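You operate a simulated robot arm through the tools that you are given. There is no shell and no other tool. Be economical: measure what you need, move in short steps, check, and stop when the job is done.

The job below is to be done with a simulated two-armed robot. You get a single attempt, and the scene is never put back.

JOB
Change station four's link for the one that the link card names.
Fine: OFF first, shield over station three, orange link into the free pocket of the link stand, new link home, shield back over station four.

It is judged by the outcome, as a careful person would: the job done as asked, and still so three seconds after it is handed in. It fails if anything else is knocked over, pushed out of place, dropped, spilled or broken.

ROBOT AND FRAMES
Two 7-joint arms with fingered hands on one trunk, on a carriage that runs on a rail from [-2, 1023] to [2, -857] (x, y) and turns from -3.77 to 2.025 rad about z. Base frame: it is fixed where the carriage stands at the start and does not move with it; the origin is on the floor, on the carriage's upright axis, x ahead of it, y to its left, z up. Units: mm, rad, N and s.
The left shoulder is at the start at [70, 188, 1373], the right one opposite. With the tool pointing down near the work surface each hand reaches from about 100 to 820 mm from the robot's upright axis, wherever it stands, measured 20 degrees to its own side. Places, roughly: black lever of pulse station four [800, -1000, 1000]; black lever of pulse station one [800, 200, 1100]; black lever of pulse station three [800, -400, 1100]; black lever of pulse station two [800, 100, 1100]; fan toggle of the pulse bench [800, 200, 1700]; handle of green-handled white-striped breaker [700, 0, 1100]; handle of orange-handled white-striped breaker [500, 0, 1000]; handle of purple-handled white-striped breaker [600, 4400, 1800]; handle of the blue-handled white-striped breaker [700, -900, 1100]; handle of the red-handled white-striped breaker [900, -800, 1900]; handle of yellow-handled white-striped breaker [900, -1000, 1900]; hole of the link socket of pulse station four [800, -800, 1000]; hole of the second pocket of the adapter link stan [600, -900, 1000]; medium purple-handled white-striped breaker [500, 4500, 1750]; off button of the pulse bench [800, -200, 1400]; on button of the pulse bench [800, -200, 1500]. Payload 4 kg a hand.
Tool frame (each hand has its own): the origin (TCP) lies between the finger pads and is the grasp point; the fingertips stand 26 mm ahead of it; z points along the fingers, y is the line along which they close. Largest opening 132 mm; the body of the gripper starts 73 mm behind the TCP. The gripper is a hand of 4 fingers: y runs from the thumb to the fingers, the wrist lies at [0, 0, -224] in the tool frame, and closing takes about 1.5 s.
Orientation is that of the tool frame in the base frame, as a unit quaternion [x, y, z, w]. With the fingers straight down and closing along the base's y, the tool's x points along the base's -x, its y along +y and its z along -z.

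CONTROLS
- The arms move only by the tool move_arm. It takes "left_targets", "right_targets" or both (then of equal length, played together; a hand with none holds still); each is a list of rows, each an object (a shift or turn left out is 0, a gripper value left out holds the last) with "angular": the turn, a rotation vector about the tool's x, y, z in units of 6 degrees (1.0 is 6 degrees), a list of three; "offset": the shift along the tool's x, y, z in units of 40 mm (1.0 is 40 mm), a list of three; "fingers": the closure in counts, from 0 (fully open) to 255 (shut). In form: [{"angular": [rx, ry, rz], "offset": [tx, ty, tz], "fingers": fingers}, ...]. A call has 1 to 12 rows; each row shifts and turns the commanded pose from where the row before left it, along the tool's axes as they then stand. A call with a number of a shift or a turn outside -1 to 1 is refused whole. Each row takes 0.2 s and may step no farther than 50 mm and 0.15 rad from the row before; otherwise, or with a gripper value out of range, the whole call is refused. A pose out of reach is approached as far as the arm can. The call stops where the force on the tool passes 40 N (or 10 N more than at its start, if that is more) or the arm is blocked; 0.2 s more then pass. The fingers move at their own pace (about 72 mm/s each) and stop on an object; they squeeze with about 26 N. The grip force told is the motor's: it shows also when the fingers shut on nothing. Time passes only in rows, and 0.2 s behind the last, so rows that do not move let the fingers close. The reply holds the time, the measured pose of the TCP, the force on the tool along the base axes, the opening and the grip force, in the units named above and with some noise, with the torque about the TCP (base axes, N m) and any sound that the robot's microphone picked up, and new pictures: "show" is both (left out), scene, wrist or none (wrist: the cameras of the hands that moved).
- Cameras (640 x 400 px; columns grow to the right, rows downward): "scene" is now at [140.7, 1.3, 1606.1]; the picture's right is [0.02, -1.00, 0.00], its down [-0.54, -0.01, -0.84] and it looks along [0.84, 0.02, -0.54] (base axes); focal length 214 px, centre (320, 200). "left" rides on the left gripper at [-73, 6, -94] in its tool frame; the picture's right is [-0.08, -1.00, 0.00], its down [0.79, -0.06, -0.62] and it looks along [0.61, -0.05, 0.79] (tool axes); focal length 230 px, centre (320, 200). "right" rides on the right gripper at [73, 6, -94] in its tool frame; the picture's right is [-0.08, 1.00, 0.00], its down [-0.79, -0.06, -0.62] and it looks along [-0.61, -0.05, 0.79] (tool axes); focal length 230 px, centre (320, 200). There is no depth. A picture from a camera that has moved, and an enlarged one, comes with that camera's place and axes in the base frame and with its lens.
- slide_trunk(by): slides the trunk up (or, below 0, down) by that many mm; the arms and the scene camera ride with it, the base frame stays. It gives what a move gives, with no picture.
- drive_base(legs): drives the robot by 1 to 6 legs, each [ahead, left, turn to the left] in mm, mm and rad, along the robot's own axes; the way and the turn of a leg run together, so that a leg with both is an arc; at most 1500 mm and 3.142 rad a leg. The arms and the cameras ride along, it lands a little off, and it stops where it bumps. It keeps to its track: a leg is cut to what the track allows. It gives what a move gives, and a new picture of the scene camera.
- set_grasp(shape, hand): the hand has 4 fingers and takes this shape, open, in about a second: jaw (thumb against the fingers, like two jaws); tri (thumb and two fingers); tip (a fingertip pinch); poke (one finger out to press); point (the index stretched); flat (the hand flat); cup (the hand cupped); fist (a fist). The gripper value then closes the fingers along that shape, each until it touches; the sizes above hold for jaw. It gives what a move gives, with no picture.
- pan_tilt(pan, tilt): turns the head with the scene camera to pan (to the left, within 1.501 rad either way) and tilt (down, from -0.506 to 1.204), counted from straight ahead of the robot. It gives what a move gives, and a new picture of the scene camera.
- inspect(camera, box): a new picture of the part [left, top, right, bottom] of that camera's present view, enlarged. The clock stands still meanwhile.
- close_job(): hands the job in; it is judged then, once.

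Work in short steps. Places have to be worked out from the pictures, the camera data and where the tool is seen: move nearer, look again, correct. Check each grasp and each placing, and mend what went wrong. You have 120 turns and 260 pictures in all, those below and enlarged ones among them. Open the grippers and draw the arms clear of the work before you hand the job in, unless the task says otherwise; then end with one line.

The tools are called after "Emit:" by a JSON object that holds its "fn" and its "kwargs". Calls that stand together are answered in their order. move_arm: Moves the arms, as the interface text tells. Its arguments: {"type":"object","properties":{"left_targets":{"type":"array"},"right_targets":{"type":"array"},"show":{"type":"string","enum":["both","scene","wrist","none"]}},"required":[]} The other tools are called the same way: slide_trunk (by) slides the trunk up or down; set_grasp (shape, hand) gives the hand a shape; drive_base (legs) drives the base; pan_tilt (pan, tilt) turns the head that bears the scene camera; inspect (camera, box) takes an enlarged picture of a part of a camera's view; close_job () hands the job in.

At the start:

```text
time: 0.0
left_tcp_pos: [408.5, -32.9, 1520.2]
left_tcp_rot: [0.0, 1.0, -0.001, 0.0]
left_ft_force: [-1.2, -0.8, -0.4]
left_torque: [0.0, 0.0, -0.02]
left_opening: 131.9
left_grasp_force: 0.0
left_shape: jaw
right_tcp_pos: [285.7, -391.0, 999.5]
right_tcp_rot: [-0.001, 1.0, 0.001, 0.001]
right_ft_force: [-0.7, 0.4, -0.6]
right_torque: [0.01, 0.0, 0.01]
right_opening: 132.1
right_grasp_force: 0.1
right_shape: jaw
trunk travel left (down, up): [-850.0, 90.0]
robot x, y, heading: [1.4, -2.0, -0.002]
head pan, tilt: [0.019, 0.565]
```

scene: 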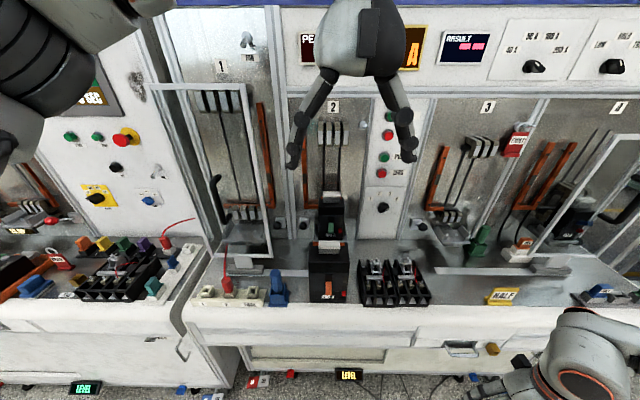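
right: 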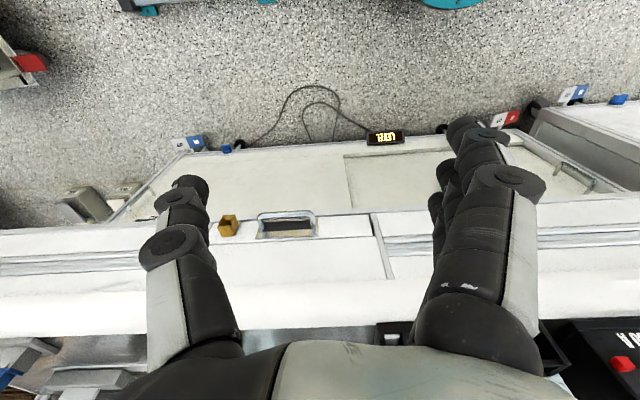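
left: 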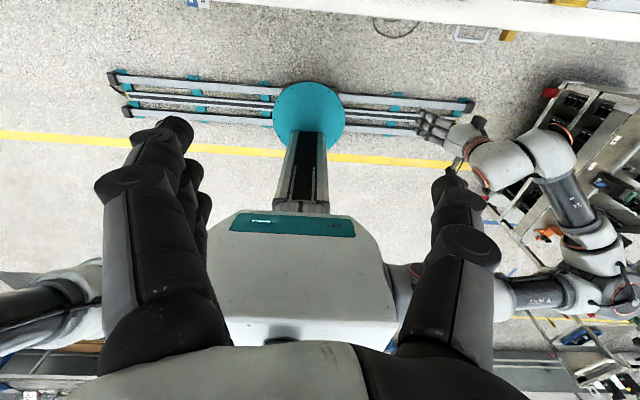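

The scene shows the pulse bench with stations 1 to 4, station four at the right edge. I turn the head to the right to view station four and the link stand.

Emit:
{"fn": "pan_tilt", "kwargs": {"pan": -0.75, "tilt": 0.45}}

Emit:
{"fn": "inspect", "kwargs": {"camera": "scene", "box": [200, 100, 520, 300]}}

```text
time: 1.1
left_tcp_pos: [408.8, -33.7, 1520.0]
left_tcp_rot: [-0.001, 1.0, -0.001, -0.001]
left_ft_force: [0.5, -0.8, 0.2]
left_torque: [-0.01, 0.0, -0.01]
left_opening: 131.8
left_grasp_force: 0.1
left_shape: jaw
right_tcp_pos: [284.2, -390.4, 1000.7]
right_tcp_rot: [0.001, 1.0, 0.0, 0.0]
right_ft_force: [-0.3, 0.8, 0.1]
right_torque: [0.0, 0.0, 0.02]
right_opening: 132.0
right_grasp_force: 0.0
right_shape: jaw
trunk travel left (down, up): [-850.0, 90.0]
robot x, y, heading: [-3.4, -4.3, -0.004]
head pan, tilt: [-0.75, 0.45]
camera scene: at [118.6, -63.0, 1616.6], right [-0.68, -0.73, 0.0], down [-0.32, 0.3, -0.9], along [0.66, -0.61, -0.44], focal length 214 px, centre (320, 200)
```

scene: 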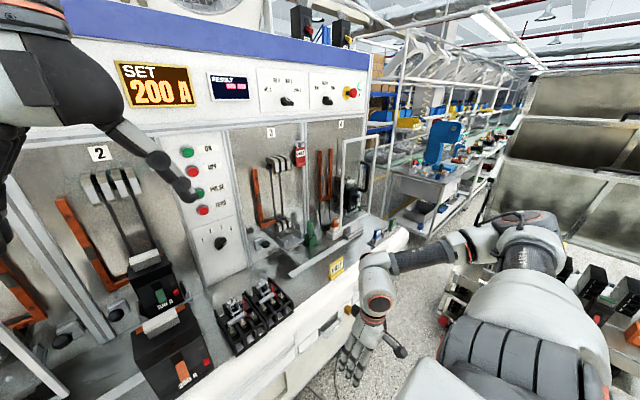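

```text
2.00 times, centred on (360, 200) of scene
camera zoom: at [118.6, -63.0, 1616.6], right [-0.68, -0.73, 0.0], down [-0.32, 0.3, -0.9], along [0.66, -0.61, -0.44], focal length 429 px, centre (240, 200)
```

zoom: 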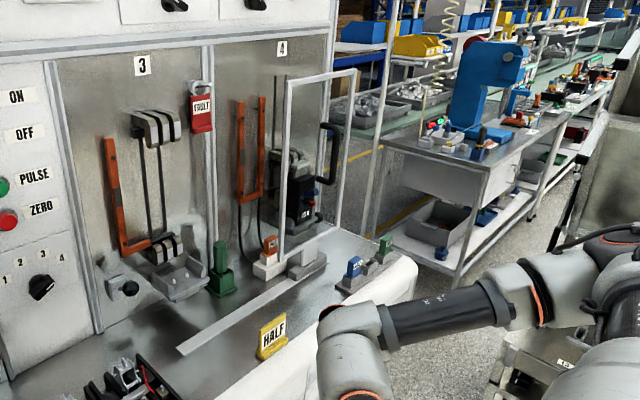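

I see station four with its shield frame, an orange link in a socket, and a stand with blue and green links near the front edge. I drive right along the rail to get opposite, after which I'll look closer.

Emit:
{"fn": "drive_base", "kwargs": {"legs": [[0, -550, 0]]}}

Emit:
{"fn": "pan_tilt", "kwargs": {"pan": -0.15, "tilt": 0.6}}

```text
time: 4.3
left_tcp_pos: [409.1, -578.8, 1520.4]
left_tcp_rot: [-0.003, 1.0, 0.0, 0.0]
left_ft_force: [0.7, 0.1, 0.1]
left_torque: [-0.02, 0.02, 0.0]
left_opening: 131.6
left_grasp_force: 0.2
left_shape: jaw
right_tcp_pos: [286.8, -938.8, 1000.5]
right_tcp_rot: [-0.002, 1.0, -0.001, 0.0]
right_ft_force: [0.1, -0.2, -0.1]
right_torque: [0.0, -0.01, -0.01]
right_opening: 131.7
right_grasp_force: 0.0
right_shape: jaw
trunk travel left (down, up): [-850.0, 90.0]
robot x, y, heading: [1.2, -545.0, 0.005]
head pan, tilt: [-0.75, 0.45]
camera scene: at [120.0, -610.2, 1616.7], right [-0.68, -0.73, 0.0], down [-0.32, 0.29, -0.9], along [0.66, -0.61, -0.43], focal length 214 px, centre (320, 200)
```

scene: 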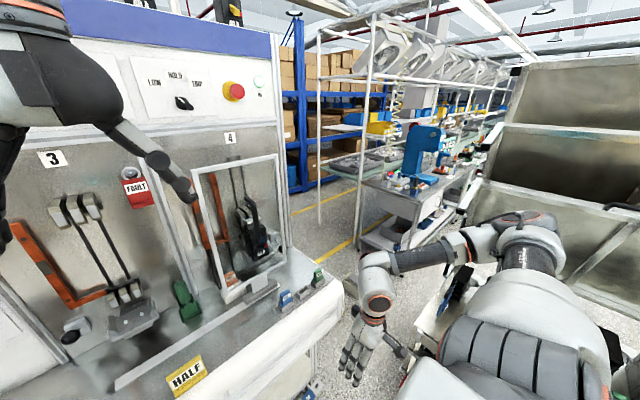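

```text
time: 5.3
left_tcp_pos: [409.8, -580.2, 1520.4]
left_tcp_rot: [-0.002, 1.0, -0.001, 0.0]
left_ft_force: [-0.6, 1.2, -0.5]
left_torque: [0.01, 0.01, 0.03]
left_opening: 131.7
left_grasp_force: 0.0
left_shape: jaw
right_tcp_pos: [286.8, -940.1, 1000.1]
right_tcp_rot: [-0.003, 1.0, -0.001, 0.0]
right_ft_force: [-0.1, -0.7, 0.6]
right_torque: [0.01, 0.03, -0.03]
right_opening: 131.7
right_grasp_force: 0.1
right_shape: jaw
trunk travel left (down, up): [-850.0, 90.0]
robot x, y, heading: [2.7, -549.3, 0.005]
head pan, tilt: [-0.15, 0.6]
camera scene: at [139.9, -562.9, 1603.1], right [-0.15, -0.99, 0.0], down [-0.56, 0.08, -0.83], along [0.82, -0.12, -0.56], focal length 214 px, centre (320, 200)
```

scene: 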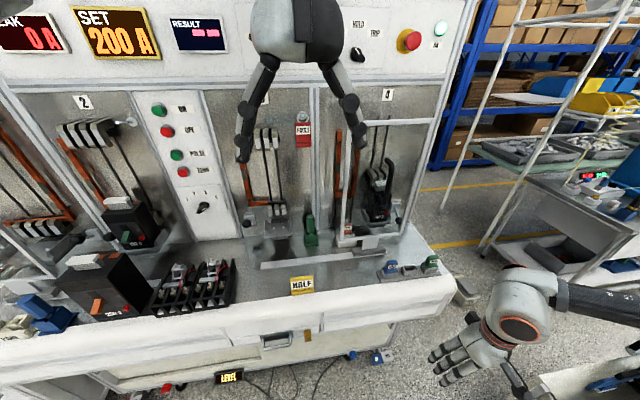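

The left hand hides part of the view. I enlarge the work area and the controls first.

Emit:
{"fn": "inspect", "kwargs": {"camera": "scene", "box": [230, 160, 470, 310]}}

Emit:
{"fn": "inspect", "kwargs": {"camera": "scene", "box": [80, 70, 320, 220]}}

```text
2.67 times, centred on (350, 235) of scene
camera zoom: at [139.9, -562.9, 1603.1], right [-0.15, -0.99, 0.0], down [-0.56, 0.08, -0.83], along [0.82, -0.12, -0.56], focal length 572 px, centre (240, 107)
```

zoom: 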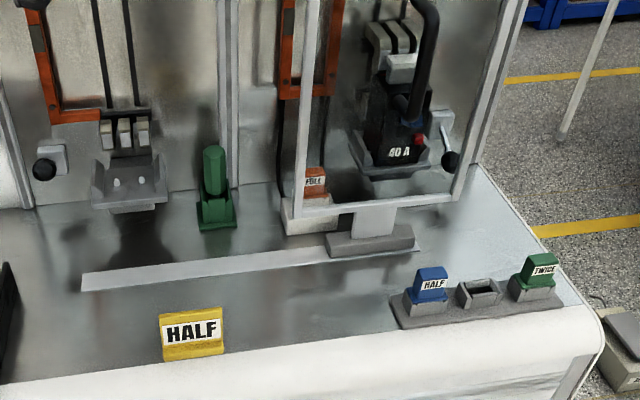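

```text
2.67 times, centred on (200, 145) of scene
camera zoom: at [139.9, -562.9, 1603.1], right [-0.15, -0.99, 0.0], down [-0.56, 0.08, -0.83], along [0.82, -0.12, -0.56], focal length 572 px, centre (640, 347)
```

zoom: 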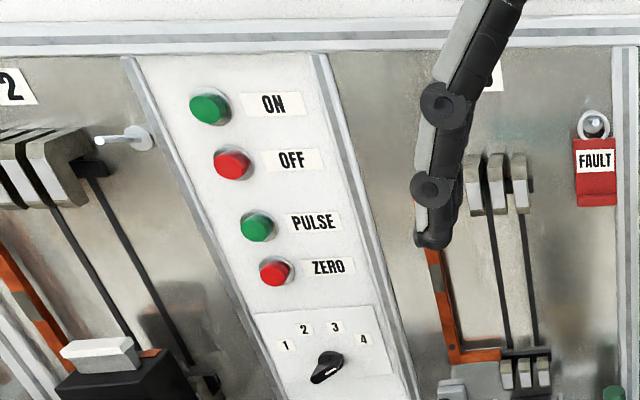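

The card reads HALF, so the blue HALF link is wanted; orange FULL goes to the free middle pocket. OFF is the second button (red), at about [848,-205,1412]. I set the left hand to poke and move it left, clear of the head, then begin turning it forward.

Emit:
{"fn": "set_grasp", "kwargs": {"hand": "left", "shape": "poke"}}

Emit:
{"fn": "move_arm", "kwargs": {"left_targets": [{"offset": [0, 1, 0]}, {"offset": [0, 1, 0]}, {"offset": [0, 1, 0]}, {"offset": [0, 1, 0]}, {"offset": [0, 1, 0]}, {"offset": [0, 1, 0]}, {"offset": [0, 1, 0], "angular": [0, -1, 0]}, {"offset": [0, 1, 0], "angular": [0, -1, 0]}, {"offset": [0, 1, 0], "angular": [0, -1, 0]}, {"angular": [0, -1, 0]}, {"angular": [0, -1, 0]}, {"angular": [0, -1, 0]}], "show": "none"}}

Emit:
{"fn": "move_arm", "kwargs": {"left_targets": [{"angular": [0, -1, 0]}, {"angular": [0, -1, 0]}, {"angular": [0, -1, 0]}, {"angular": [0, -1, 0]}, {"angular": [0, -1, 0]}, {"angular": [0, -1, 0]}, {"angular": [0, -1, 0]}, {"angular": [0, -1, 0]}, {"angular": [0, -1, 0]}, {}], "show": "both"}}

```text
time: 6.2
left_tcp_pos: [409.6, -581.7, 1520.2]
left_tcp_rot: [-0.003, 1.0, -0.001, 0.0]
left_ft_force: [0.7, 0.3, 0.7]
left_torque: [-0.01, 0.04, -0.01]
left_opening: 0.0
left_grasp_force: 0.0
left_shape: poke
right_tcp_pos: [287.8, -939.2, 1000.3]
right_tcp_rot: [-0.001, 1.0, -0.001, 0.0]
right_ft_force: [-0.4, -0.3, 0.4]
right_torque: [0.04, -0.01, 0.01]
right_opening: 131.7
right_grasp_force: 0.1
right_shape: jaw
trunk travel left (down, up): [-850.0, 90.0]
robot x, y, heading: [-1.8, -551.7, 0.003]
head pan, tilt: [-0.15, 0.6]
```

```text
time: 8.8
left_tcp_pos: [407.6, -219.5, 1518.1]
left_tcp_rot: [-0.002, 0.951, -0.001, 0.31]
left_ft_force: [0.3, 0.9, -0.1]
left_torque: [0.01, -0.03, -0.02]
left_opening: 0.1
left_grasp_force: 0.0
left_shape: poke
right_tcp_pos: [286.0, -938.4, 999.9]
right_tcp_rot: [-0.001, 1.0, 0.001, 0.0]
right_ft_force: [-0.3, 1.1, -0.3]
right_torque: [0.01, 0.0, 0.01]
right_opening: 131.8
right_grasp_force: 0.1
right_shape: jaw
trunk travel left (down, up): [-850.0, 90.0]
robot x, y, heading: [3.3, -548.9, 0.004]
head pan, tilt: [-0.15, 0.6]
```

```text
time: 11.0
left_tcp_pos: [440.6, -207.9, 1526.2]
left_tcp_rot: [-0.001, 0.711, 0.0, 0.703]
left_ft_force: [0.1, -0.6, 1.0]
left_torque: [-0.01, 0.03, 0.0]
left_opening: 0.0
left_grasp_force: 0.1
left_shape: poke
left hand out of reach, approached as far as the arm can: row 8, 9
right_tcp_pos: [287.5, -938.8, 1000.0]
right_tcp_rot: [-0.002, 1.0, 0.0, 0.0]
right_ft_force: [0.6, 0.5, 0.2]
right_torque: [0.0, 0.01, 0.0]
right_opening: 131.9
right_grasp_force: 0.0
right_shape: jaw
trunk travel left (down, up): [-850.0, 90.0]
robot x, y, heading: [-1.7, -551.3, 0.002]
head pan, tilt: [-0.15, 0.6]
camera scene: at [140.6, -561.4, 1603.0], right [-0.15, -0.99, 0.0], down [-0.56, 0.08, -0.82], along [0.82, -0.12, -0.57], focal length 214 px, centre (320, 200)
camera left: at [348.9, -202.3, 1599.7], right [0.0, -1.0, 0.08], down [-0.62, -0.06, -0.78], along [0.78, -0.05, -0.62], focal length 230 px, centre (320, 200)
```

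scene: 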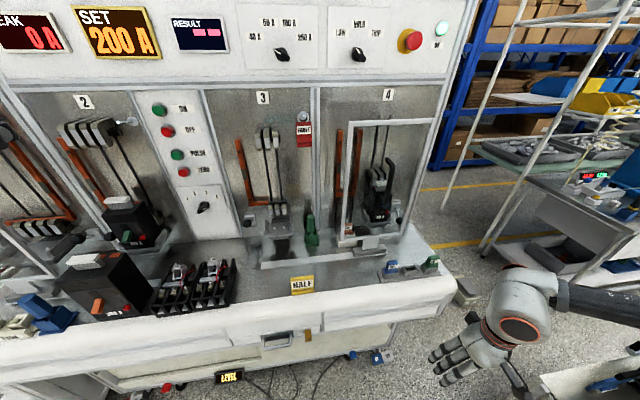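
left: 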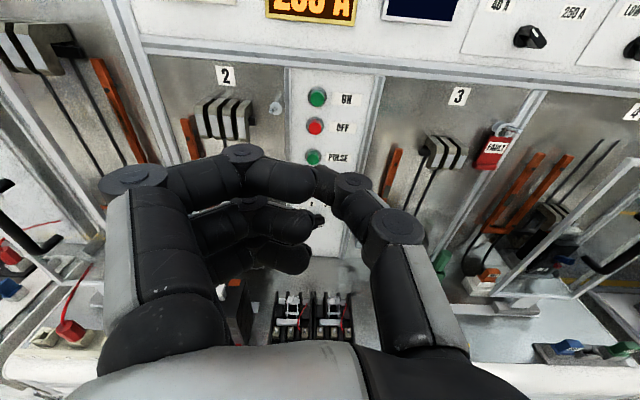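

OFF sits at about [848,-207,1409] by two agreeing sightings, and the fingertip is close to the tool axis. I lower and advance the left hand to about 80 mm short of it.

Emit:
{"fn": "move_arm", "kwargs": {"left_targets": [{"offset": [0.5, 0, 1]}, {"offset": [0.5, 0, 1]}, {"offset": [0.5, 0, 1]}, {"offset": [0.5, 0, 1]}, {"offset": [0.5, 0, 1]}, {"offset": [0.3, 0, 1]}, {"offset": [0, 0, 1]}, {}], "show": "wrist"}}

```text
time: 12.8
left_tcp_pos: [720.4, -210.4, 1415.1]
left_tcp_rot: [-0.003, 0.707, 0.002, 0.707]
left_ft_force: [-0.3, 0.6, 0.5]
left_torque: [0.0, 0.04, 0.0]
left_opening: 0.0
left_grasp_force: 0.1
left_shape: poke
right_tcp_pos: [285.8, -939.0, 1000.6]
right_tcp_rot: [-0.002, 1.0, 0.0, -0.001]
right_ft_force: [0.0, 0.3, 0.6]
right_torque: [0.01, 0.0, -0.01]
right_opening: 131.8
right_grasp_force: 0.1
right_shape: jaw
trunk travel left (down, up): [-850.0, 90.0]
robot x, y, heading: [-0.4, -549.8, 0.003]
head pan, tilt: [-0.15, 0.6]
camera left: at [627.2, -203.1, 1487.7], right [0.01, -1.0, 0.08], down [-0.62, -0.07, -0.79], along [0.79, -0.04, -0.61], focal length 230 px, centre (320, 200)
```

left: 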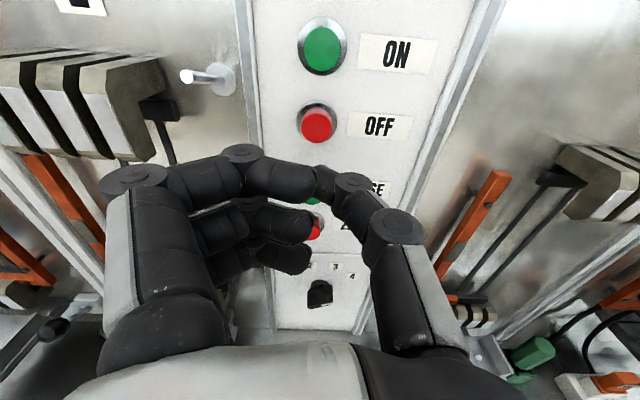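

The button's placed as judged. To keep the curled lower fingers off PULSE, I tilt the hand 18° downward so that the index leads, and advance to 25 mm short.

Emit:
{"fn": "move_arm", "kwargs": {"left_targets": [{"angular": [0, 1, 0]}, {"angular": [0, 1, 0]}, {"angular": [0, 1, 0]}, {"offset": [-0.29, 0.15, 0.89]}, {"offset": [-0.29, 0, 0.89]}, {}], "show": "wrist"}}

Emit:
{"fn": "pan_tilt", "kwargs": {"pan": 0.5, "tilt": 0.3}}

Emit:
{"fn": "inspect", "kwargs": {"camera": "scene", "box": [240, 120, 400, 220]}}

```text
time: 14.2
left_tcp_pos: [796.5, -202.1, 1414.4]
left_tcp_rot: [-0.003, 0.809, 0.001, 0.588]
left_ft_force: [-0.8, -0.7, 0.3]
left_torque: [-0.02, 0.01, -0.02]
left_opening: 0.0
left_grasp_force: 0.1
left_shape: poke
right_tcp_pos: [286.3, -940.7, 1000.6]
right_tcp_rot: [-0.001, 1.0, 0.0, 0.0]
right_ft_force: [-0.1, 0.3, 0.1]
right_torque: [0.0, -0.03, -0.04]
right_opening: 131.8
right_grasp_force: 0.0
right_shape: jaw
trunk travel left (down, up): [-850.0, 90.0]
robot x, y, heading: [-0.1, -547.9, 0.005]
head pan, tilt: [-0.15, 0.6]
camera left: at [729.0, -195.8, 1512.8], right [0.03, -1.0, 0.07], down [-0.83, -0.07, -0.56], along [0.56, -0.05, -0.83], focal length 230 px, centre (320, 200)
```

left: 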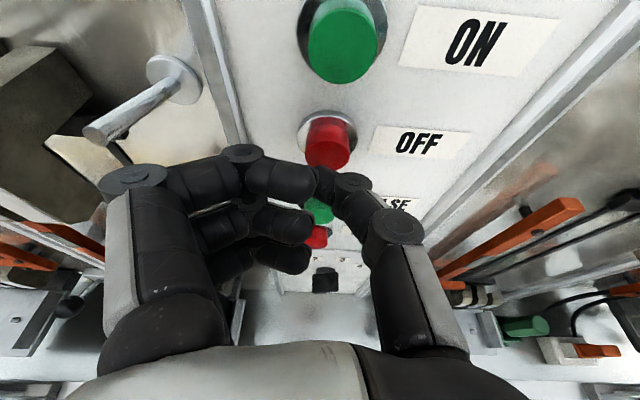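

```text
time: 15.2
left_tcp_pos: [795.7, -202.1, 1413.8]
left_tcp_rot: [-0.002, 0.809, 0.001, 0.588]
left_ft_force: [-0.4, 0.9, -0.2]
left_torque: [0.0, -0.02, -0.01]
left_opening: 0.0
left_grasp_force: 0.1
left_shape: poke
right_tcp_pos: [286.4, -940.2, 999.3]
right_tcp_rot: [-0.002, 1.0, 0.0, 0.0]
right_ft_force: [0.4, 0.0, -0.8]
right_torque: [0.01, -0.01, 0.03]
right_opening: 131.6
right_grasp_force: 0.0
right_shape: jaw
trunk travel left (down, up): [-850.0, 90.0]
robot x, y, heading: [2.4, -550.7, 0.004]
head pan, tilt: [0.499, 0.3]
camera scene: at [134.4, -505.0, 1630.5], right [0.48, -0.88, 0.0], down [-0.26, -0.14, -0.96], along [0.84, 0.46, -0.3], focal length 214 px, centre (320, 200)
```

scene: 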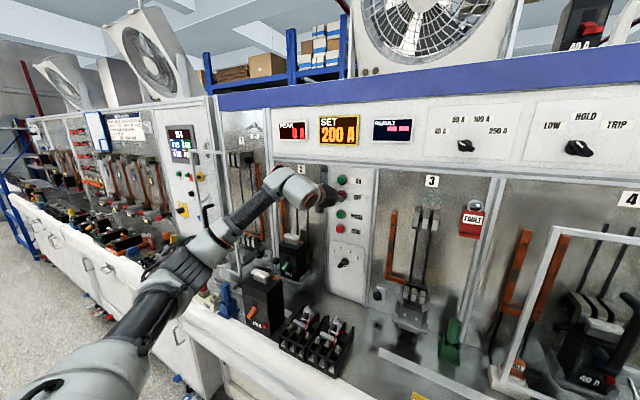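

```text
4.00 times, centred on (320, 170) of scene
camera zoom: at [134.4, -505.0, 1630.5], right [0.48, -0.88, 0.0], down [-0.26, -0.14, -0.96], along [0.84, 0.46, -0.3], focal length 858 px, centre (320, 320)
```

zoom: 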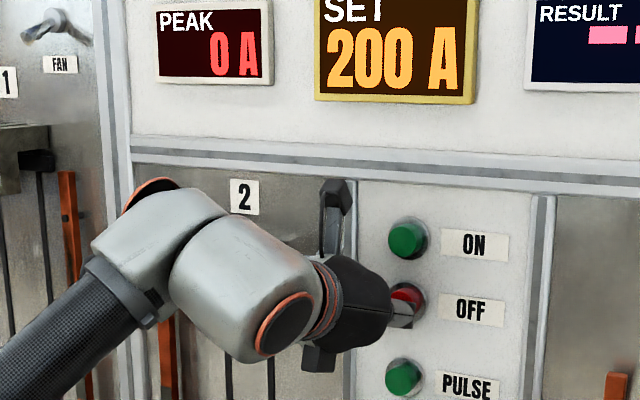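

The tip is lined up with OFF (tip ≈[821,-206,1406]). I press forward in short steps and then watch the force.

Emit:
{"fn": "move_arm", "kwargs": {"left_targets": [{"offset": [-0.116, 0, 0.357]}, {"offset": [-0.116, 0, 0.357]}, {"offset": [-0.077, 0, 0.238]}], "show": "wrist"}}

```text
time: 16.0
left_tcp_pos: [822.3, -193.9, 1427.3]
left_tcp_rot: [-0.005, 0.802, 0.0, 0.597]
left_ft_force: [-29.7, 6.4, 19.8]
left_torque: [0.07, -0.06, 0.09]
left_opening: 0.2
left_grasp_force: 0.1
left_shape: poke
right_tcp_pos: [283.4, -936.3, 1002.0]
right_tcp_rot: [-0.003, 1.0, -0.001, 0.002]
right_ft_force: [0.3, 0.3, 0.3]
right_torque: [0.0, 0.02, -0.02]
right_opening: 131.7
right_grasp_force: 0.0
right_shape: jaw
trunk travel left (down, up): [-850.0, 90.0]
robot x, y, heading: [0.6, -546.8, 0.01]
head pan, tilt: [0.499, 0.3]
heard: click
stopped in row 3 (left hand): the force on the tool passed its limit at 49 N (the readings are from after the stop); the commanded pose is now the measured one
camera left: at [753.1, -188.2, 1524.7], right [0.03, -1.0, 0.08], down [-0.82, -0.07, -0.57], along [0.58, -0.05, -0.82], focal length 230 px, centre (320, 200)
```

left: 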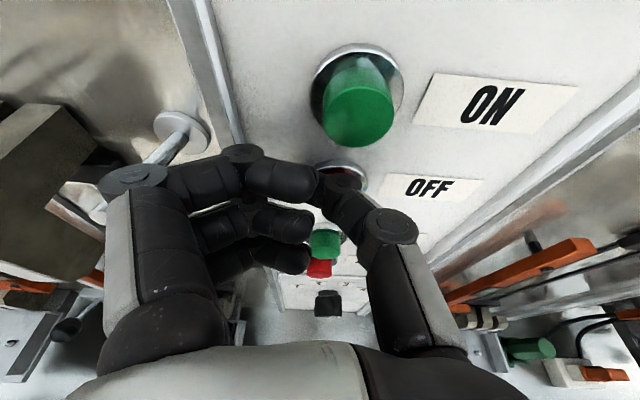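

A click was heard with the finger on OFF. I back off straight and check the panel.

Emit:
{"fn": "move_arm", "kwargs": {"left_targets": [{"offset": [0.15, 0, -0.5]}, {"offset": [0.3, 0, -0.95]}, {"offset": [0.3, 0, -0.95]}, {"offset": [0.3, 0, -0.95]}, {"offset": [0.3, 0, -0.95]}, {"offset": [0.3, 0, -0.95]}, {"offset": [0.3, 0, -0.95]}], "show": "wrist"}}

Emit:
{"fn": "inspect", "kwargs": {"camera": "scene", "box": [220, 100, 460, 250]}}

```text
time: 17.6
left_tcp_pos: [569.8, -202.4, 1417.7]
left_tcp_rot: [-0.004, 0.807, 0.001, 0.59]
left_ft_force: [-0.1, 0.7, 0.7]
left_torque: [0.01, 0.05, 0.0]
left_opening: 0.0
left_grasp_force: 0.1
left_shape: poke
right_tcp_pos: [287.1, -940.4, 1000.4]
right_tcp_rot: [-0.003, 1.0, 0.001, 0.0]
right_ft_force: [0.2, -0.4, 0.5]
right_torque: [0.01, 0.01, 0.01]
right_opening: 132.1
right_grasp_force: 0.1
right_shape: jaw
trunk travel left (down, up): [-850.0, 90.0]
robot x, y, heading: [-0.6, -549.2, 0.005]
head pan, tilt: [0.499, 0.3]
camera left: at [502.6, -195.6, 1516.1], right [0.03, -1.0, 0.08], down [-0.83, -0.07, -0.56], along [0.56, -0.05, -0.82], focal length 230 px, centre (320, 200)
```

left: 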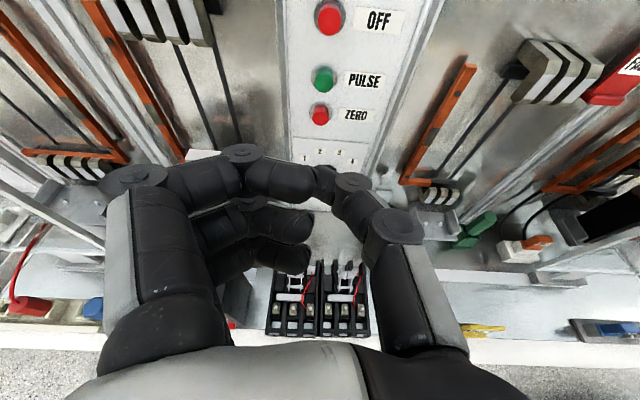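

```text
2.67 times, centred on (340, 175) of scene
camera zoom: at [133.2, -504.5, 1630.7], right [0.48, -0.88, 0.0], down [-0.26, -0.14, -0.96], along [0.84, 0.46, -0.3], focal length 572 px, centre (267, 267)
```

zoom: 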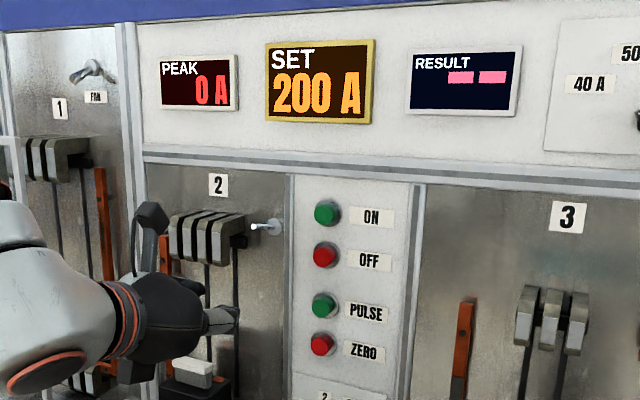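

The hand is clear. I look at station four's side, including the lamp by the emergency stop, to see whether OFF registered.

Emit:
{"fn": "pan_tilt", "kwargs": {"pan": -0.4, "tilt": 0.5}}

Emit:
{"fn": "inspect", "kwargs": {"camera": "scene", "box": [210, 100, 370, 200]}}

Emit:
{"fn": "inspect", "kwargs": {"camera": "scene", "box": [190, 160, 350, 260]}}

```text
time: 18.8
left_tcp_pos: [571.8, -201.2, 1417.1]
left_tcp_rot: [-0.004, 0.807, 0.002, 0.59]
left_ft_force: [0.4, -0.3, 0.5]
left_torque: [0.02, -0.01, -0.01]
left_opening: 0.1
left_grasp_force: 0.0
left_shape: poke
right_tcp_pos: [288.1, -939.4, 1000.8]
right_tcp_rot: [-0.003, 1.0, -0.001, 0.0]
right_ft_force: [-0.1, 0.5, 0.0]
right_torque: [0.01, -0.02, 0.0]
right_opening: 131.8
right_grasp_force: 0.1
right_shape: jaw
trunk travel left (down, up): [-850.0, 90.0]
robot x, y, heading: [4.2, -551.3, 0.004]
head pan, tilt: [-0.4, 0.499]
camera scene: at [136.4, -584.6, 1612.2], right [-0.38, -0.92, 0.0], down [-0.44, 0.18, -0.88], along [0.81, -0.34, -0.48], focal length 214 px, centre (320, 200)
```

scene: 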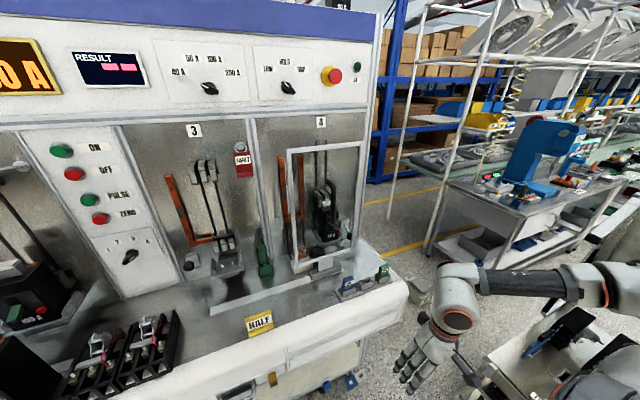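

```text
4.00 times, centred on (290, 150) of scene
camera zoom: at [136.4, -584.6, 1612.2], right [-0.38, -0.92, 0.0], down [-0.44, 0.18, -0.88], along [0.81, -0.34, -0.48], focal length 858 px, centre (440, 400)
```

zoom: 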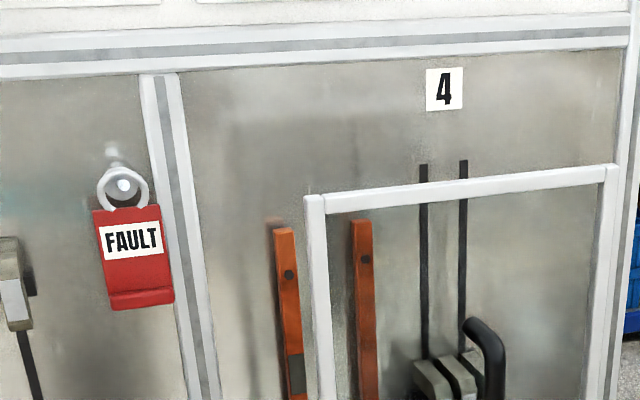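

```text
4.00 times, centred on (270, 210) of scene
camera zoom: at [136.4, -584.6, 1612.2], right [-0.38, -0.92, 0.0], down [-0.44, 0.18, -0.88], along [0.81, -0.34, -0.48], focal length 858 px, centre (520, 160)
```

zoom: 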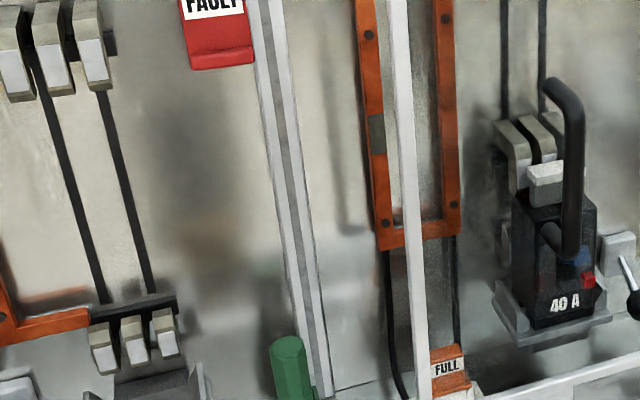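

The lamp by the emergency stop has gone dark, so OFF registered. The shield's black D-handle triangulates to about x 655, y -828, z 1215–1355; I bring the right hand up before it and turn it to point forward.

Emit:
{"fn": "move_arm", "kwargs": {"right_targets": [{"offset": [-0.6, 0.35, -0.9]}, {"offset": [-0.6, 0.35, -0.9]}, {"offset": [-0.6, 0.35, -0.9]}, {"offset": [-0.6, 0.35, -0.9]}, {"offset": [-0.6, 0.35, -0.9]}, {"offset": [-0.6, 0.35, -0.9]}, {"offset": [-0.6, 0.35, -0.9]}, {"offset": [-0.6, 0.35, -0.9]}, {}], "show": "none"}}

Emit:
{"fn": "move_arm", "kwargs": {"right_targets": [{"angular": [0, -1, 0]}, {"angular": [0, -1, 0]}, {"angular": [0, -1, 0]}, {"angular": [0, -1, 0]}, {"angular": [0, -1, 0]}, {"angular": [0, -1, 0]}, {"angular": [0, -1, 0]}, {"angular": [0, -1, 0]}, {"angular": [0, -1, 0]}, {"angular": [0, -1, 0]}, {"angular": [0, -1, 0]}, {"angular": [0, -1, 0]}], "show": "none"}}

Emit:
{"fn": "move_arm", "kwargs": {"right_targets": [{"angular": [0, -1, 0]}, {"angular": [0, -1, 0]}, {"angular": [0, -1, 0]}, {}]}}

```text
time: 20.8
left_tcp_pos: [571.2, -202.8, 1418.3]
left_tcp_rot: [-0.004, 0.807, 0.002, 0.591]
left_ft_force: [-0.1, 0.4, -0.5]
left_torque: [0.0, 0.0, 0.02]
left_opening: 0.1
left_grasp_force: 0.0
left_shape: poke
right_tcp_pos: [478.3, -829.0, 1289.5]
right_tcp_rot: [-0.003, 1.0, 0.0, 0.0]
right_ft_force: [0.3, -0.3, -0.1]
right_torque: [0.01, 0.01, 0.0]
right_opening: 131.9
right_grasp_force: 0.0
right_shape: jaw
trunk travel left (down, up): [-850.0, 90.0]
robot x, y, heading: [1.7, -549.7, 0.005]
head pan, tilt: [-0.4, 0.499]
```

```text
time: 23.4
left_tcp_pos: [569.3, -200.4, 1418.3]
left_tcp_rot: [-0.004, 0.807, 0.002, 0.591]
left_ft_force: [0.3, -0.4, -0.1]
left_torque: [-0.02, 0.01, -0.04]
left_opening: 0.1
left_grasp_force: 0.0
left_shape: poke
right_tcp_pos: [511.6, -810.0, 1301.8]
right_tcp_rot: [-0.019, 0.848, 0.008, 0.53]
right_ft_force: [-0.1, 0.3, -0.2]
right_torque: [0.0, -0.03, -0.02]
right_opening: 132.1
right_grasp_force: 0.0
right_shape: jaw
right hand out of reach, approached as far as the arm can: row 10, 11, 12
trunk travel left (down, up): [-850.0, 90.0]
robot x, y, heading: [-2.7, -549.9, 0.008]
head pan, tilt: [-0.4, 0.499]
```

```text
time: 24.4
left_tcp_pos: [571.2, -201.7, 1418.5]
left_tcp_rot: [-0.003, 0.807, 0.001, 0.59]
left_ft_force: [0.2, -0.3, -0.9]
left_torque: [0.0, -0.03, 0.0]
left_opening: 0.3
left_grasp_force: 0.1
left_shape: poke
right_tcp_pos: [561.9, -815.7, 1311.7]
right_tcp_rot: [-0.017, 0.755, 0.009, 0.655]
right_ft_force: [0.2, -0.1, 0.1]
right_torque: [0.01, -0.02, 0.03]
right_opening: 131.8
right_grasp_force: 0.1
right_shape: jaw
right hand out of reach, approached as far as the arm can: row 1, 2, 3
trunk travel left (down, up): [-850.0, 90.0]
robot x, y, heading: [0.7, -551.7, 0.003]
head pan, tilt: [-0.4, 0.499]
camera scene: at [136.5, -584.7, 1612.2], right [-0.38, -0.92, 0.0], down [-0.44, 0.18, -0.88], along [0.81, -0.34, -0.48], focal length 214 px, centre (320, 200)
camera right: at [459.1, -812.7, 1252.9], right [-0.03, 1.0, 0.07], down [-0.5, -0.07, 0.86], along [0.87, -0.01, 0.5], focal length 230 px, centre (320, 200)
```

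scene: 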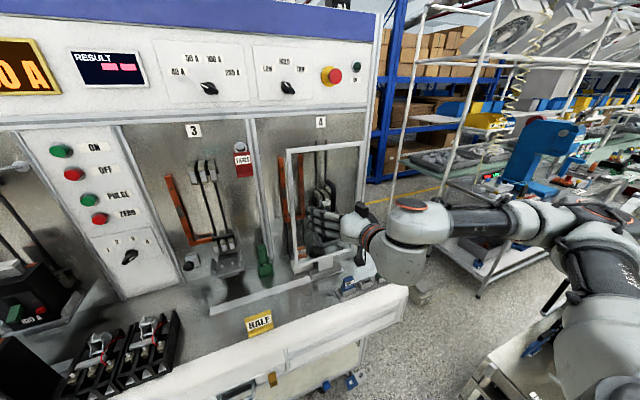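
right: 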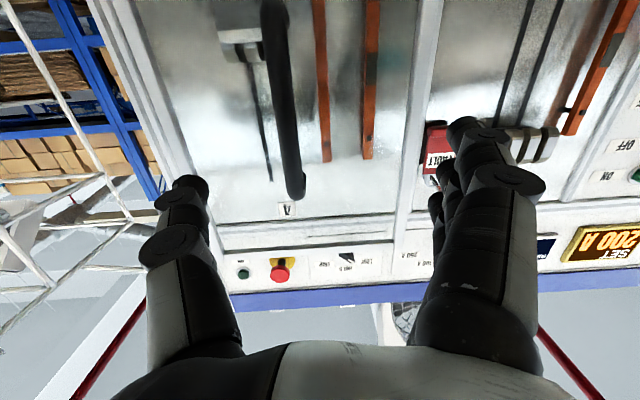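

The handle bar is at y≈-835 in the wrist view. I advance and shift 7 mm to the right, fingers open around the bar.

Emit:
{"fn": "move_arm", "kwargs": {"right_targets": [{"offset": [0, -0.18, 1]}, {"offset": [0, 0, 1]}, {"offset": [0, 0, 1]}, {"offset": [0, 0, 0.5]}, {}]}}

Emit:
{"fn": "inspect", "kwargs": {"camera": "scene", "box": [250, 150, 410, 250]}}

```text
time: 25.0
left_tcp_pos: [565.7, -197.8, 1418.5]
left_tcp_rot: [-0.004, 0.807, 0.0, 0.591]
left_ft_force: [0.1, -0.8, -0.1]
left_torque: [-0.02, -0.01, 0.01]
left_opening: 0.1
left_grasp_force: 0.1
left_shape: poke
right_tcp_pos: [636.0, -743.8, 1346.6]
right_tcp_rot: [-0.13, 0.714, -0.006, 0.688]
right_ft_force: [0.3, -0.8, -0.1]
right_torque: [-0.03, 0.03, -0.05]
right_opening: 132.3
right_grasp_force: 0.1
right_shape: jaw
right hand out of reach, approached as far as the arm can: row 3
trunk travel left (down, up): [-850.0, 90.0]
robot x, y, heading: [-1.0, -551.5, 0.001]
head pan, tilt: [-0.4, 0.499]
stopped in row 3 (right hand): the force on the tool passed its limit at 99 N (the readings are from after the stop); the commanded pose is now the measured one
camera scene: at [130.8, -580.2, 1612.9], right [-0.38, -0.92, 0.0], down [-0.44, 0.18, -0.88], along [0.81, -0.34, -0.47], focal length 214 px, centre (320, 200)
camera right: at [541.7, -766.5, 1280.6], right [-0.17, 0.98, -0.11], down [-0.58, -0.01, 0.81], along [0.8, 0.21, 0.57], focal length 230 px, centre (320, 200)
```

scene: 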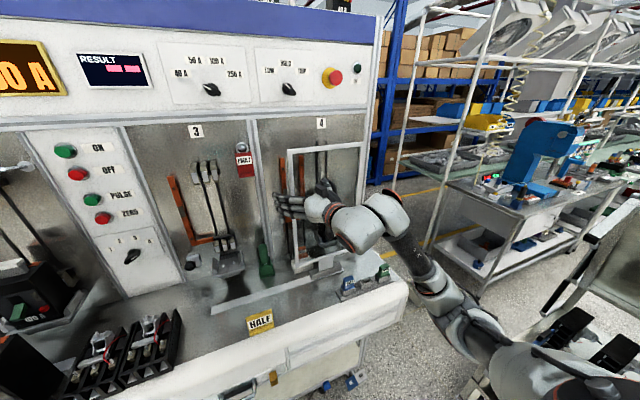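
right: 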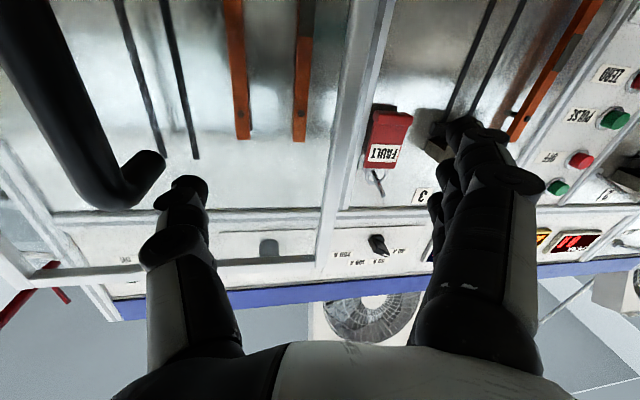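

```text
4.00 times, centred on (330, 200) of scene
camera zoom: at [130.8, -580.2, 1612.9], right [-0.38, -0.92, 0.0], down [-0.44, 0.18, -0.88], along [0.81, -0.34, -0.47], focal length 858 px, centre (280, 200)
```

zoom: 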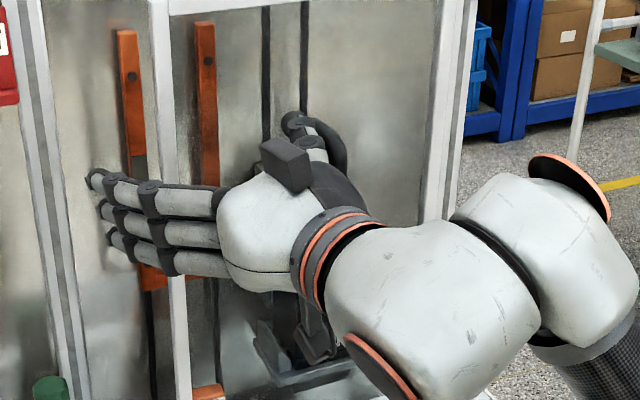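

The arm was too cramped near the shoulder and swung left, touching something; the shield still looks in place. I back off straight, then will move the base left so the right arm has room.

Emit:
{"fn": "move_arm", "kwargs": {"right_targets": [{"offset": [0, 0, -0.5]}, {"offset": [0, 0, -0.5]}, {"offset": [0, 0, -0.5]}], "show": "scene"}}

Emit:
{"fn": "inspect", "kwargs": {"camera": "scene", "box": [250, 150, 410, 250]}}

```text
time: 25.8
left_tcp_pos: [572.3, -203.8, 1417.4]
left_tcp_rot: [-0.002, 0.808, 0.001, 0.589]
left_ft_force: [0.3, 0.6, -0.4]
left_torque: [-0.02, 0.0, 0.02]
left_opening: 0.0
left_grasp_force: 0.0
left_shape: poke
right_tcp_pos: [584.4, -758.2, 1346.9]
right_tcp_rot: [-0.128, 0.717, -0.006, 0.685]
right_ft_force: [0.1, 0.5, -0.3]
right_torque: [0.01, 0.0, 0.02]
right_opening: 132.0
right_grasp_force: 0.1
right_shape: jaw
trunk travel left (down, up): [-850.0, 90.0]
robot x, y, heading: [-1.7, -550.8, 0.004]
head pan, tilt: [-0.4, 0.499]
camera scene: at [137.9, -586.4, 1612.0], right [-0.38, -0.92, 0.0], down [-0.44, 0.18, -0.88], along [0.81, -0.34, -0.48], focal length 214 px, centre (320, 200)
```

scene: 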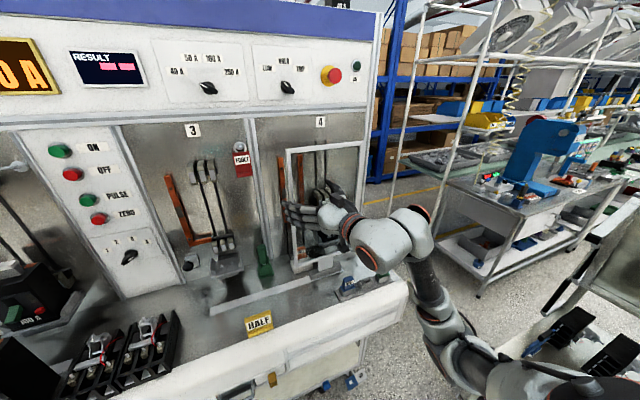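

```text
4.00 times, centred on (330, 200) of scene
camera zoom: at [137.9, -586.4, 1612.0], right [-0.38, -0.92, 0.0], down [-0.44, 0.18, -0.88], along [0.81, -0.34, -0.48], focal length 858 px, centre (280, 200)
```

zoom: 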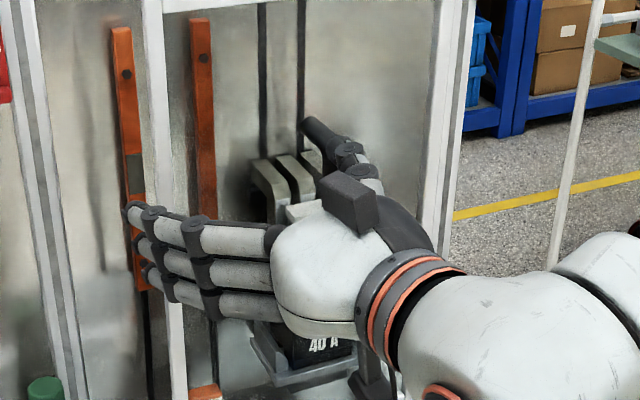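

The shield is unmoved and the hand is free. I drive the base 230 mm to the left for arm room.

Emit:
{"fn": "drive_base", "kwargs": {"legs": [[0, 230, 0]]}}

Emit:
{"fn": "move_arm", "kwargs": {"right_targets": [{"offset": [0, -1, 0]}, {"offset": [0, -1, 0]}, {"offset": [0, -1, 0]}, {"offset": [0, -1, 0]}, {}], "show": "wrist"}}

```text
time: 27.6
left_tcp_pos: [571.4, 21.6, 1418.5]
left_tcp_rot: [-0.003, 0.808, 0.001, 0.589]
left_ft_force: [1.1, -1.0, -0.3]
left_torque: [-0.03, 0.0, 0.04]
left_opening: 0.0
left_grasp_force: 0.1
left_shape: poke
right_tcp_pos: [582.0, -534.6, 1347.1]
right_tcp_rot: [-0.126, 0.716, -0.006, 0.686]
right_ft_force: [0.0, 0.0, 0.4]
right_torque: [-0.04, -0.01, 0.04]
right_opening: 131.9
right_grasp_force: 0.0
right_shape: jaw
trunk travel left (down, up): [-850.0, 90.0]
robot x, y, heading: [3.0, -322.9, 0.003]
head pan, tilt: [-0.4, 0.499]
camera scene: at [136.1, -361.1, 1612.1], right [-0.39, -0.92, 0.0], down [-0.44, 0.19, -0.88], along [0.81, -0.34, -0.48], focal length 214 px, centre (320, 200)
```

scene: 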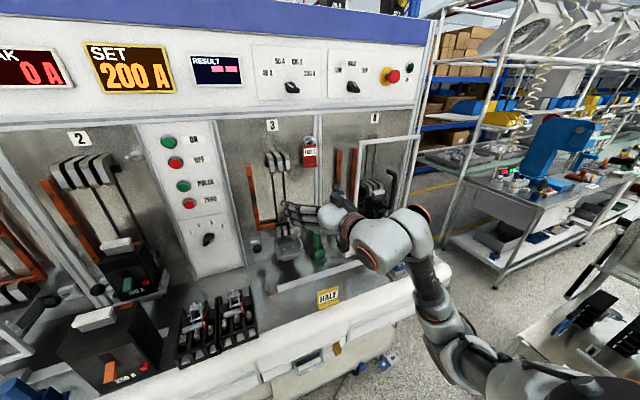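

```text
time: 28.8
left_tcp_pos: [571.4, 23.6, 1416.3]
left_tcp_rot: [-0.002, 0.808, 0.0, 0.589]
left_ft_force: [0.2, 0.2, 1.0]
left_torque: [0.04, 0.01, 0.0]
left_opening: 0.1
left_grasp_force: 0.1
left_shape: poke
right_tcp_pos: [609.1, -686.8, 1377.2]
right_tcp_rot: [-0.128, 0.716, -0.007, 0.686]
right_ft_force: [0.1, -0.7, -0.4]
right_torque: [-0.03, -0.01, -0.03]
right_opening: 132.2
right_grasp_force: 0.0
right_shape: jaw
trunk travel left (down, up): [-850.0, 90.0]
robot x, y, heading: [1.9, -322.8, 0.002]
head pan, tilt: [-0.4, 0.499]
camera right: at [514.9, -710.1, 1310.9], right [-0.17, 0.98, -0.11], down [-0.58, -0.01, 0.82], along [0.8, 0.2, 0.57], focal length 230 px, centre (320, 200)
```

right: 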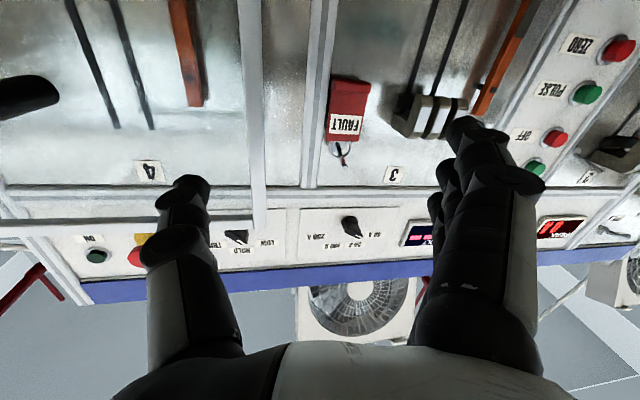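

I correct the hand's yaw and roll, then bring it to about [590,-835,1290] in front of the bar.

Emit:
{"fn": "move_arm", "kwargs": {"right_targets": [{"angular": [0.57, 0, 0.57]}, {"angular": [0.57, 0, 0.57]}, {"angular": [0.57, 0, 0.57]}, {"offset": [0.55, -0.92, -0.12]}, {"offset": [0.55, -0.92, -0.12]}, {"offset": [0.55, -0.92, -0.12]}, {"offset": [0.55, -0.92, -0.12]}, {}], "show": "both"}}

```text
time: 30.6
left_tcp_pos: [572.3, 23.1, 1416.7]
left_tcp_rot: [-0.003, 0.807, 0.001, 0.591]
left_ft_force: [0.6, -0.5, 0.3]
left_torque: [-0.02, 0.01, -0.02]
left_opening: 0.0
left_grasp_force: 0.1
left_shape: poke
right_tcp_pos: [585.2, -833.4, 1292.6]
right_tcp_rot: [-0.002, 0.722, -0.009, 0.692]
right_ft_force: [-0.8, -0.3, -0.4]
right_torque: [0.0, -0.02, -0.04]
right_opening: 131.8
right_grasp_force: 0.1
right_shape: jaw
trunk travel left (down, up): [-850.0, 90.0]
robot x, y, heading: [1.3, -321.2, 0.002]
head pan, tilt: [-0.4, 0.499]
camera scene: at [136.3, -357.7, 1612.2], right [-0.39, -0.92, 0.0], down [-0.44, 0.18, -0.88], along [0.81, -0.34, -0.48], focal length 214 px, centre (320, 200)
camera right: at [488.6, -827.1, 1223.7], right [0.01, 1.0, 0.06], down [-0.58, -0.04, 0.81], along [0.81, -0.05, 0.58], focal length 230 px, centre (320, 200)
```

scene: 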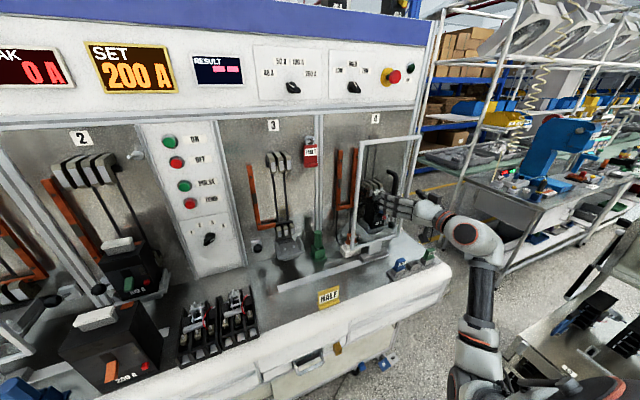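
right: 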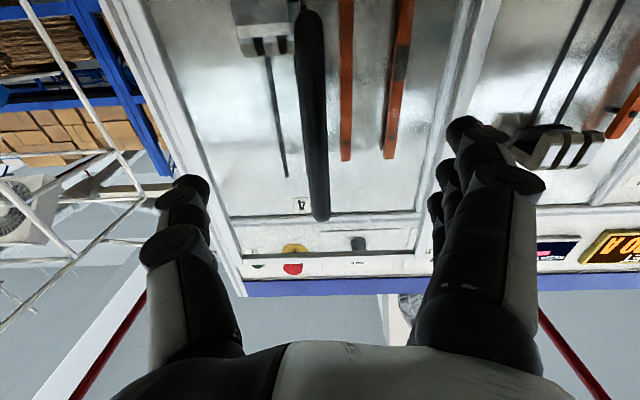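

The bar is centred between thumb and fingers. I advance 60 mm and close.

Emit:
{"fn": "move_arm", "kwargs": {"right_targets": [{"offset": [0, -0.1, 0.5]}, {"offset": [0, 0, 0.5]}, {"offset": [0, 0, 0.5]}, {}], "show": "wrist"}}

Emit:
{"fn": "inspect", "kwargs": {"camera": "scene", "box": [320, 130, 480, 230]}}

```text
time: 31.6
left_tcp_pos: [571.6, 23.3, 1418.0]
left_tcp_rot: [-0.002, 0.808, 0.001, 0.59]
left_ft_force: [0.0, 0.0, -0.9]
left_torque: [0.02, -0.04, -0.02]
left_opening: 0.0
left_grasp_force: 0.1
left_shape: poke
right_tcp_pos: [646.6, -838.9, 1289.9]
right_tcp_rot: [-0.003, 0.721, -0.008, 0.693]
right_ft_force: [-0.3, -0.2, 0.4]
right_torque: [0.03, 0.0, -0.01]
right_opening: 132.0
right_grasp_force: 0.1
right_shape: jaw
trunk travel left (down, up): [-850.0, 90.0]
robot x, y, heading: [-4.0, -324.8, 0.006]
head pan, tilt: [-0.4, 0.499]
camera right: at [549.4, -832.6, 1220.1], right [0.01, 1.0, 0.06], down [-0.58, -0.04, 0.81], along [0.81, -0.05, 0.58], focal length 230 px, centre (320, 200)
```

right: 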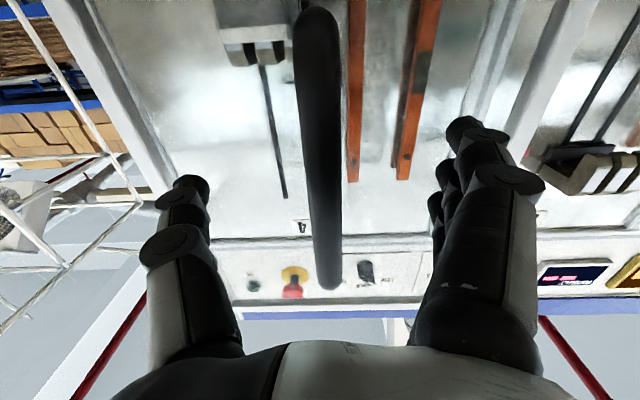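

```text
4.00 times, centred on (400, 180) of scene
camera zoom: at [135.7, -358.7, 1612.2], right [-0.39, -0.92, 0.0], down [-0.44, 0.18, -0.88], along [0.81, -0.34, -0.48], focal length 858 px, centre (0, 280)
```

zoom: 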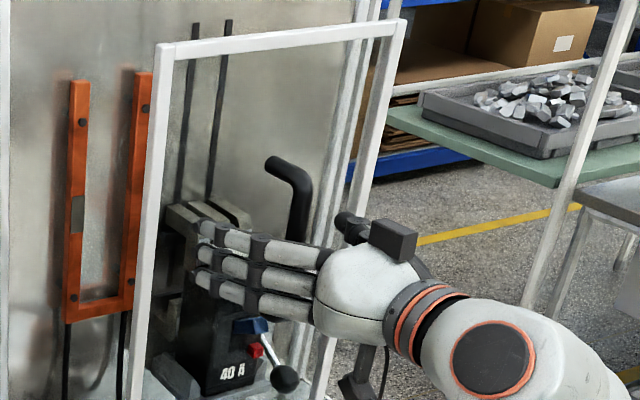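

The bar is between the pads. I close the right hand on it.

Emit:
{"fn": "move_arm", "kwargs": {"right_targets": [{"fingers": 255}, {}, {}, {}, {}, {}, {}, {}, {}], "show": "wrist"}}

Emit:
{"fn": "inspect", "kwargs": {"camera": "scene", "box": [320, 130, 480, 230]}}

```text
time: 33.6
left_tcp_pos: [572.2, 24.2, 1416.2]
left_tcp_rot: [-0.003, 0.808, 0.0, 0.589]
left_ft_force: [-0.1, 0.1, 0.3]
left_torque: [-0.01, 0.03, 0.02]
left_opening: 0.0
left_grasp_force: 0.0
left_shape: poke
right_tcp_pos: [647.2, -837.5, 1289.4]
right_tcp_rot: [-0.001, 0.722, -0.01, 0.692]
right_ft_force: [3.1, 3.4, -0.3]
right_torque: [0.0, -0.02, -0.03]
right_opening: 0.1
right_grasp_force: 25.7
right_shape: jaw
trunk travel left (down, up): [-850.0, 90.0]
robot x, y, heading: [-1.3, -322.2, 0.003]
head pan, tilt: [-0.4, 0.499]
camera right: at [550.2, -831.3, 1220.1], right [0.01, 1.0, 0.06], down [-0.58, -0.04, 0.81], along [0.81, -0.05, 0.58], focal length 230 px, centre (320, 200)
```

right: 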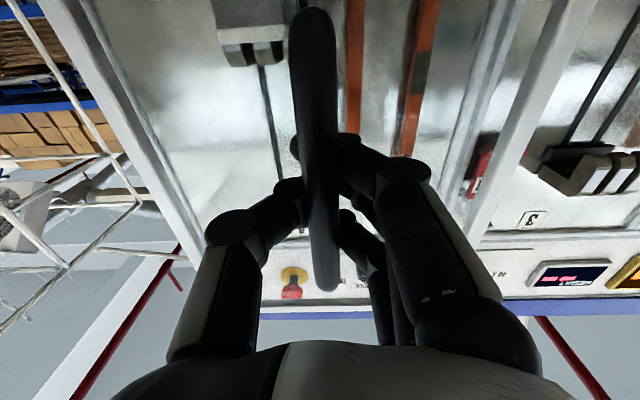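

```text
4.00 times, centred on (400, 180) of scene
camera zoom: at [136.9, -357.4, 1612.1], right [-0.39, -0.92, 0.0], down [-0.44, 0.18, -0.88], along [0.81, -0.34, -0.48], focal length 858 px, centre (0, 280)
```

zoom: 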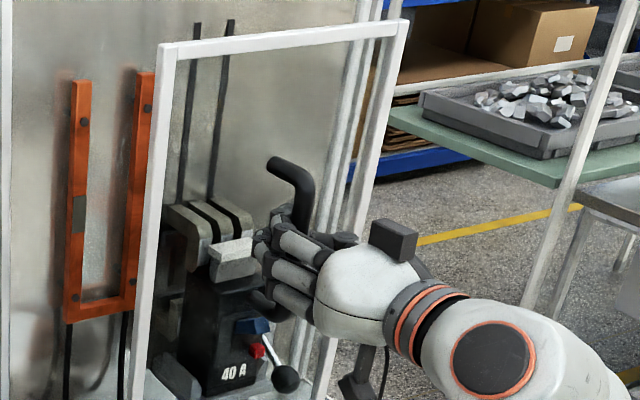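

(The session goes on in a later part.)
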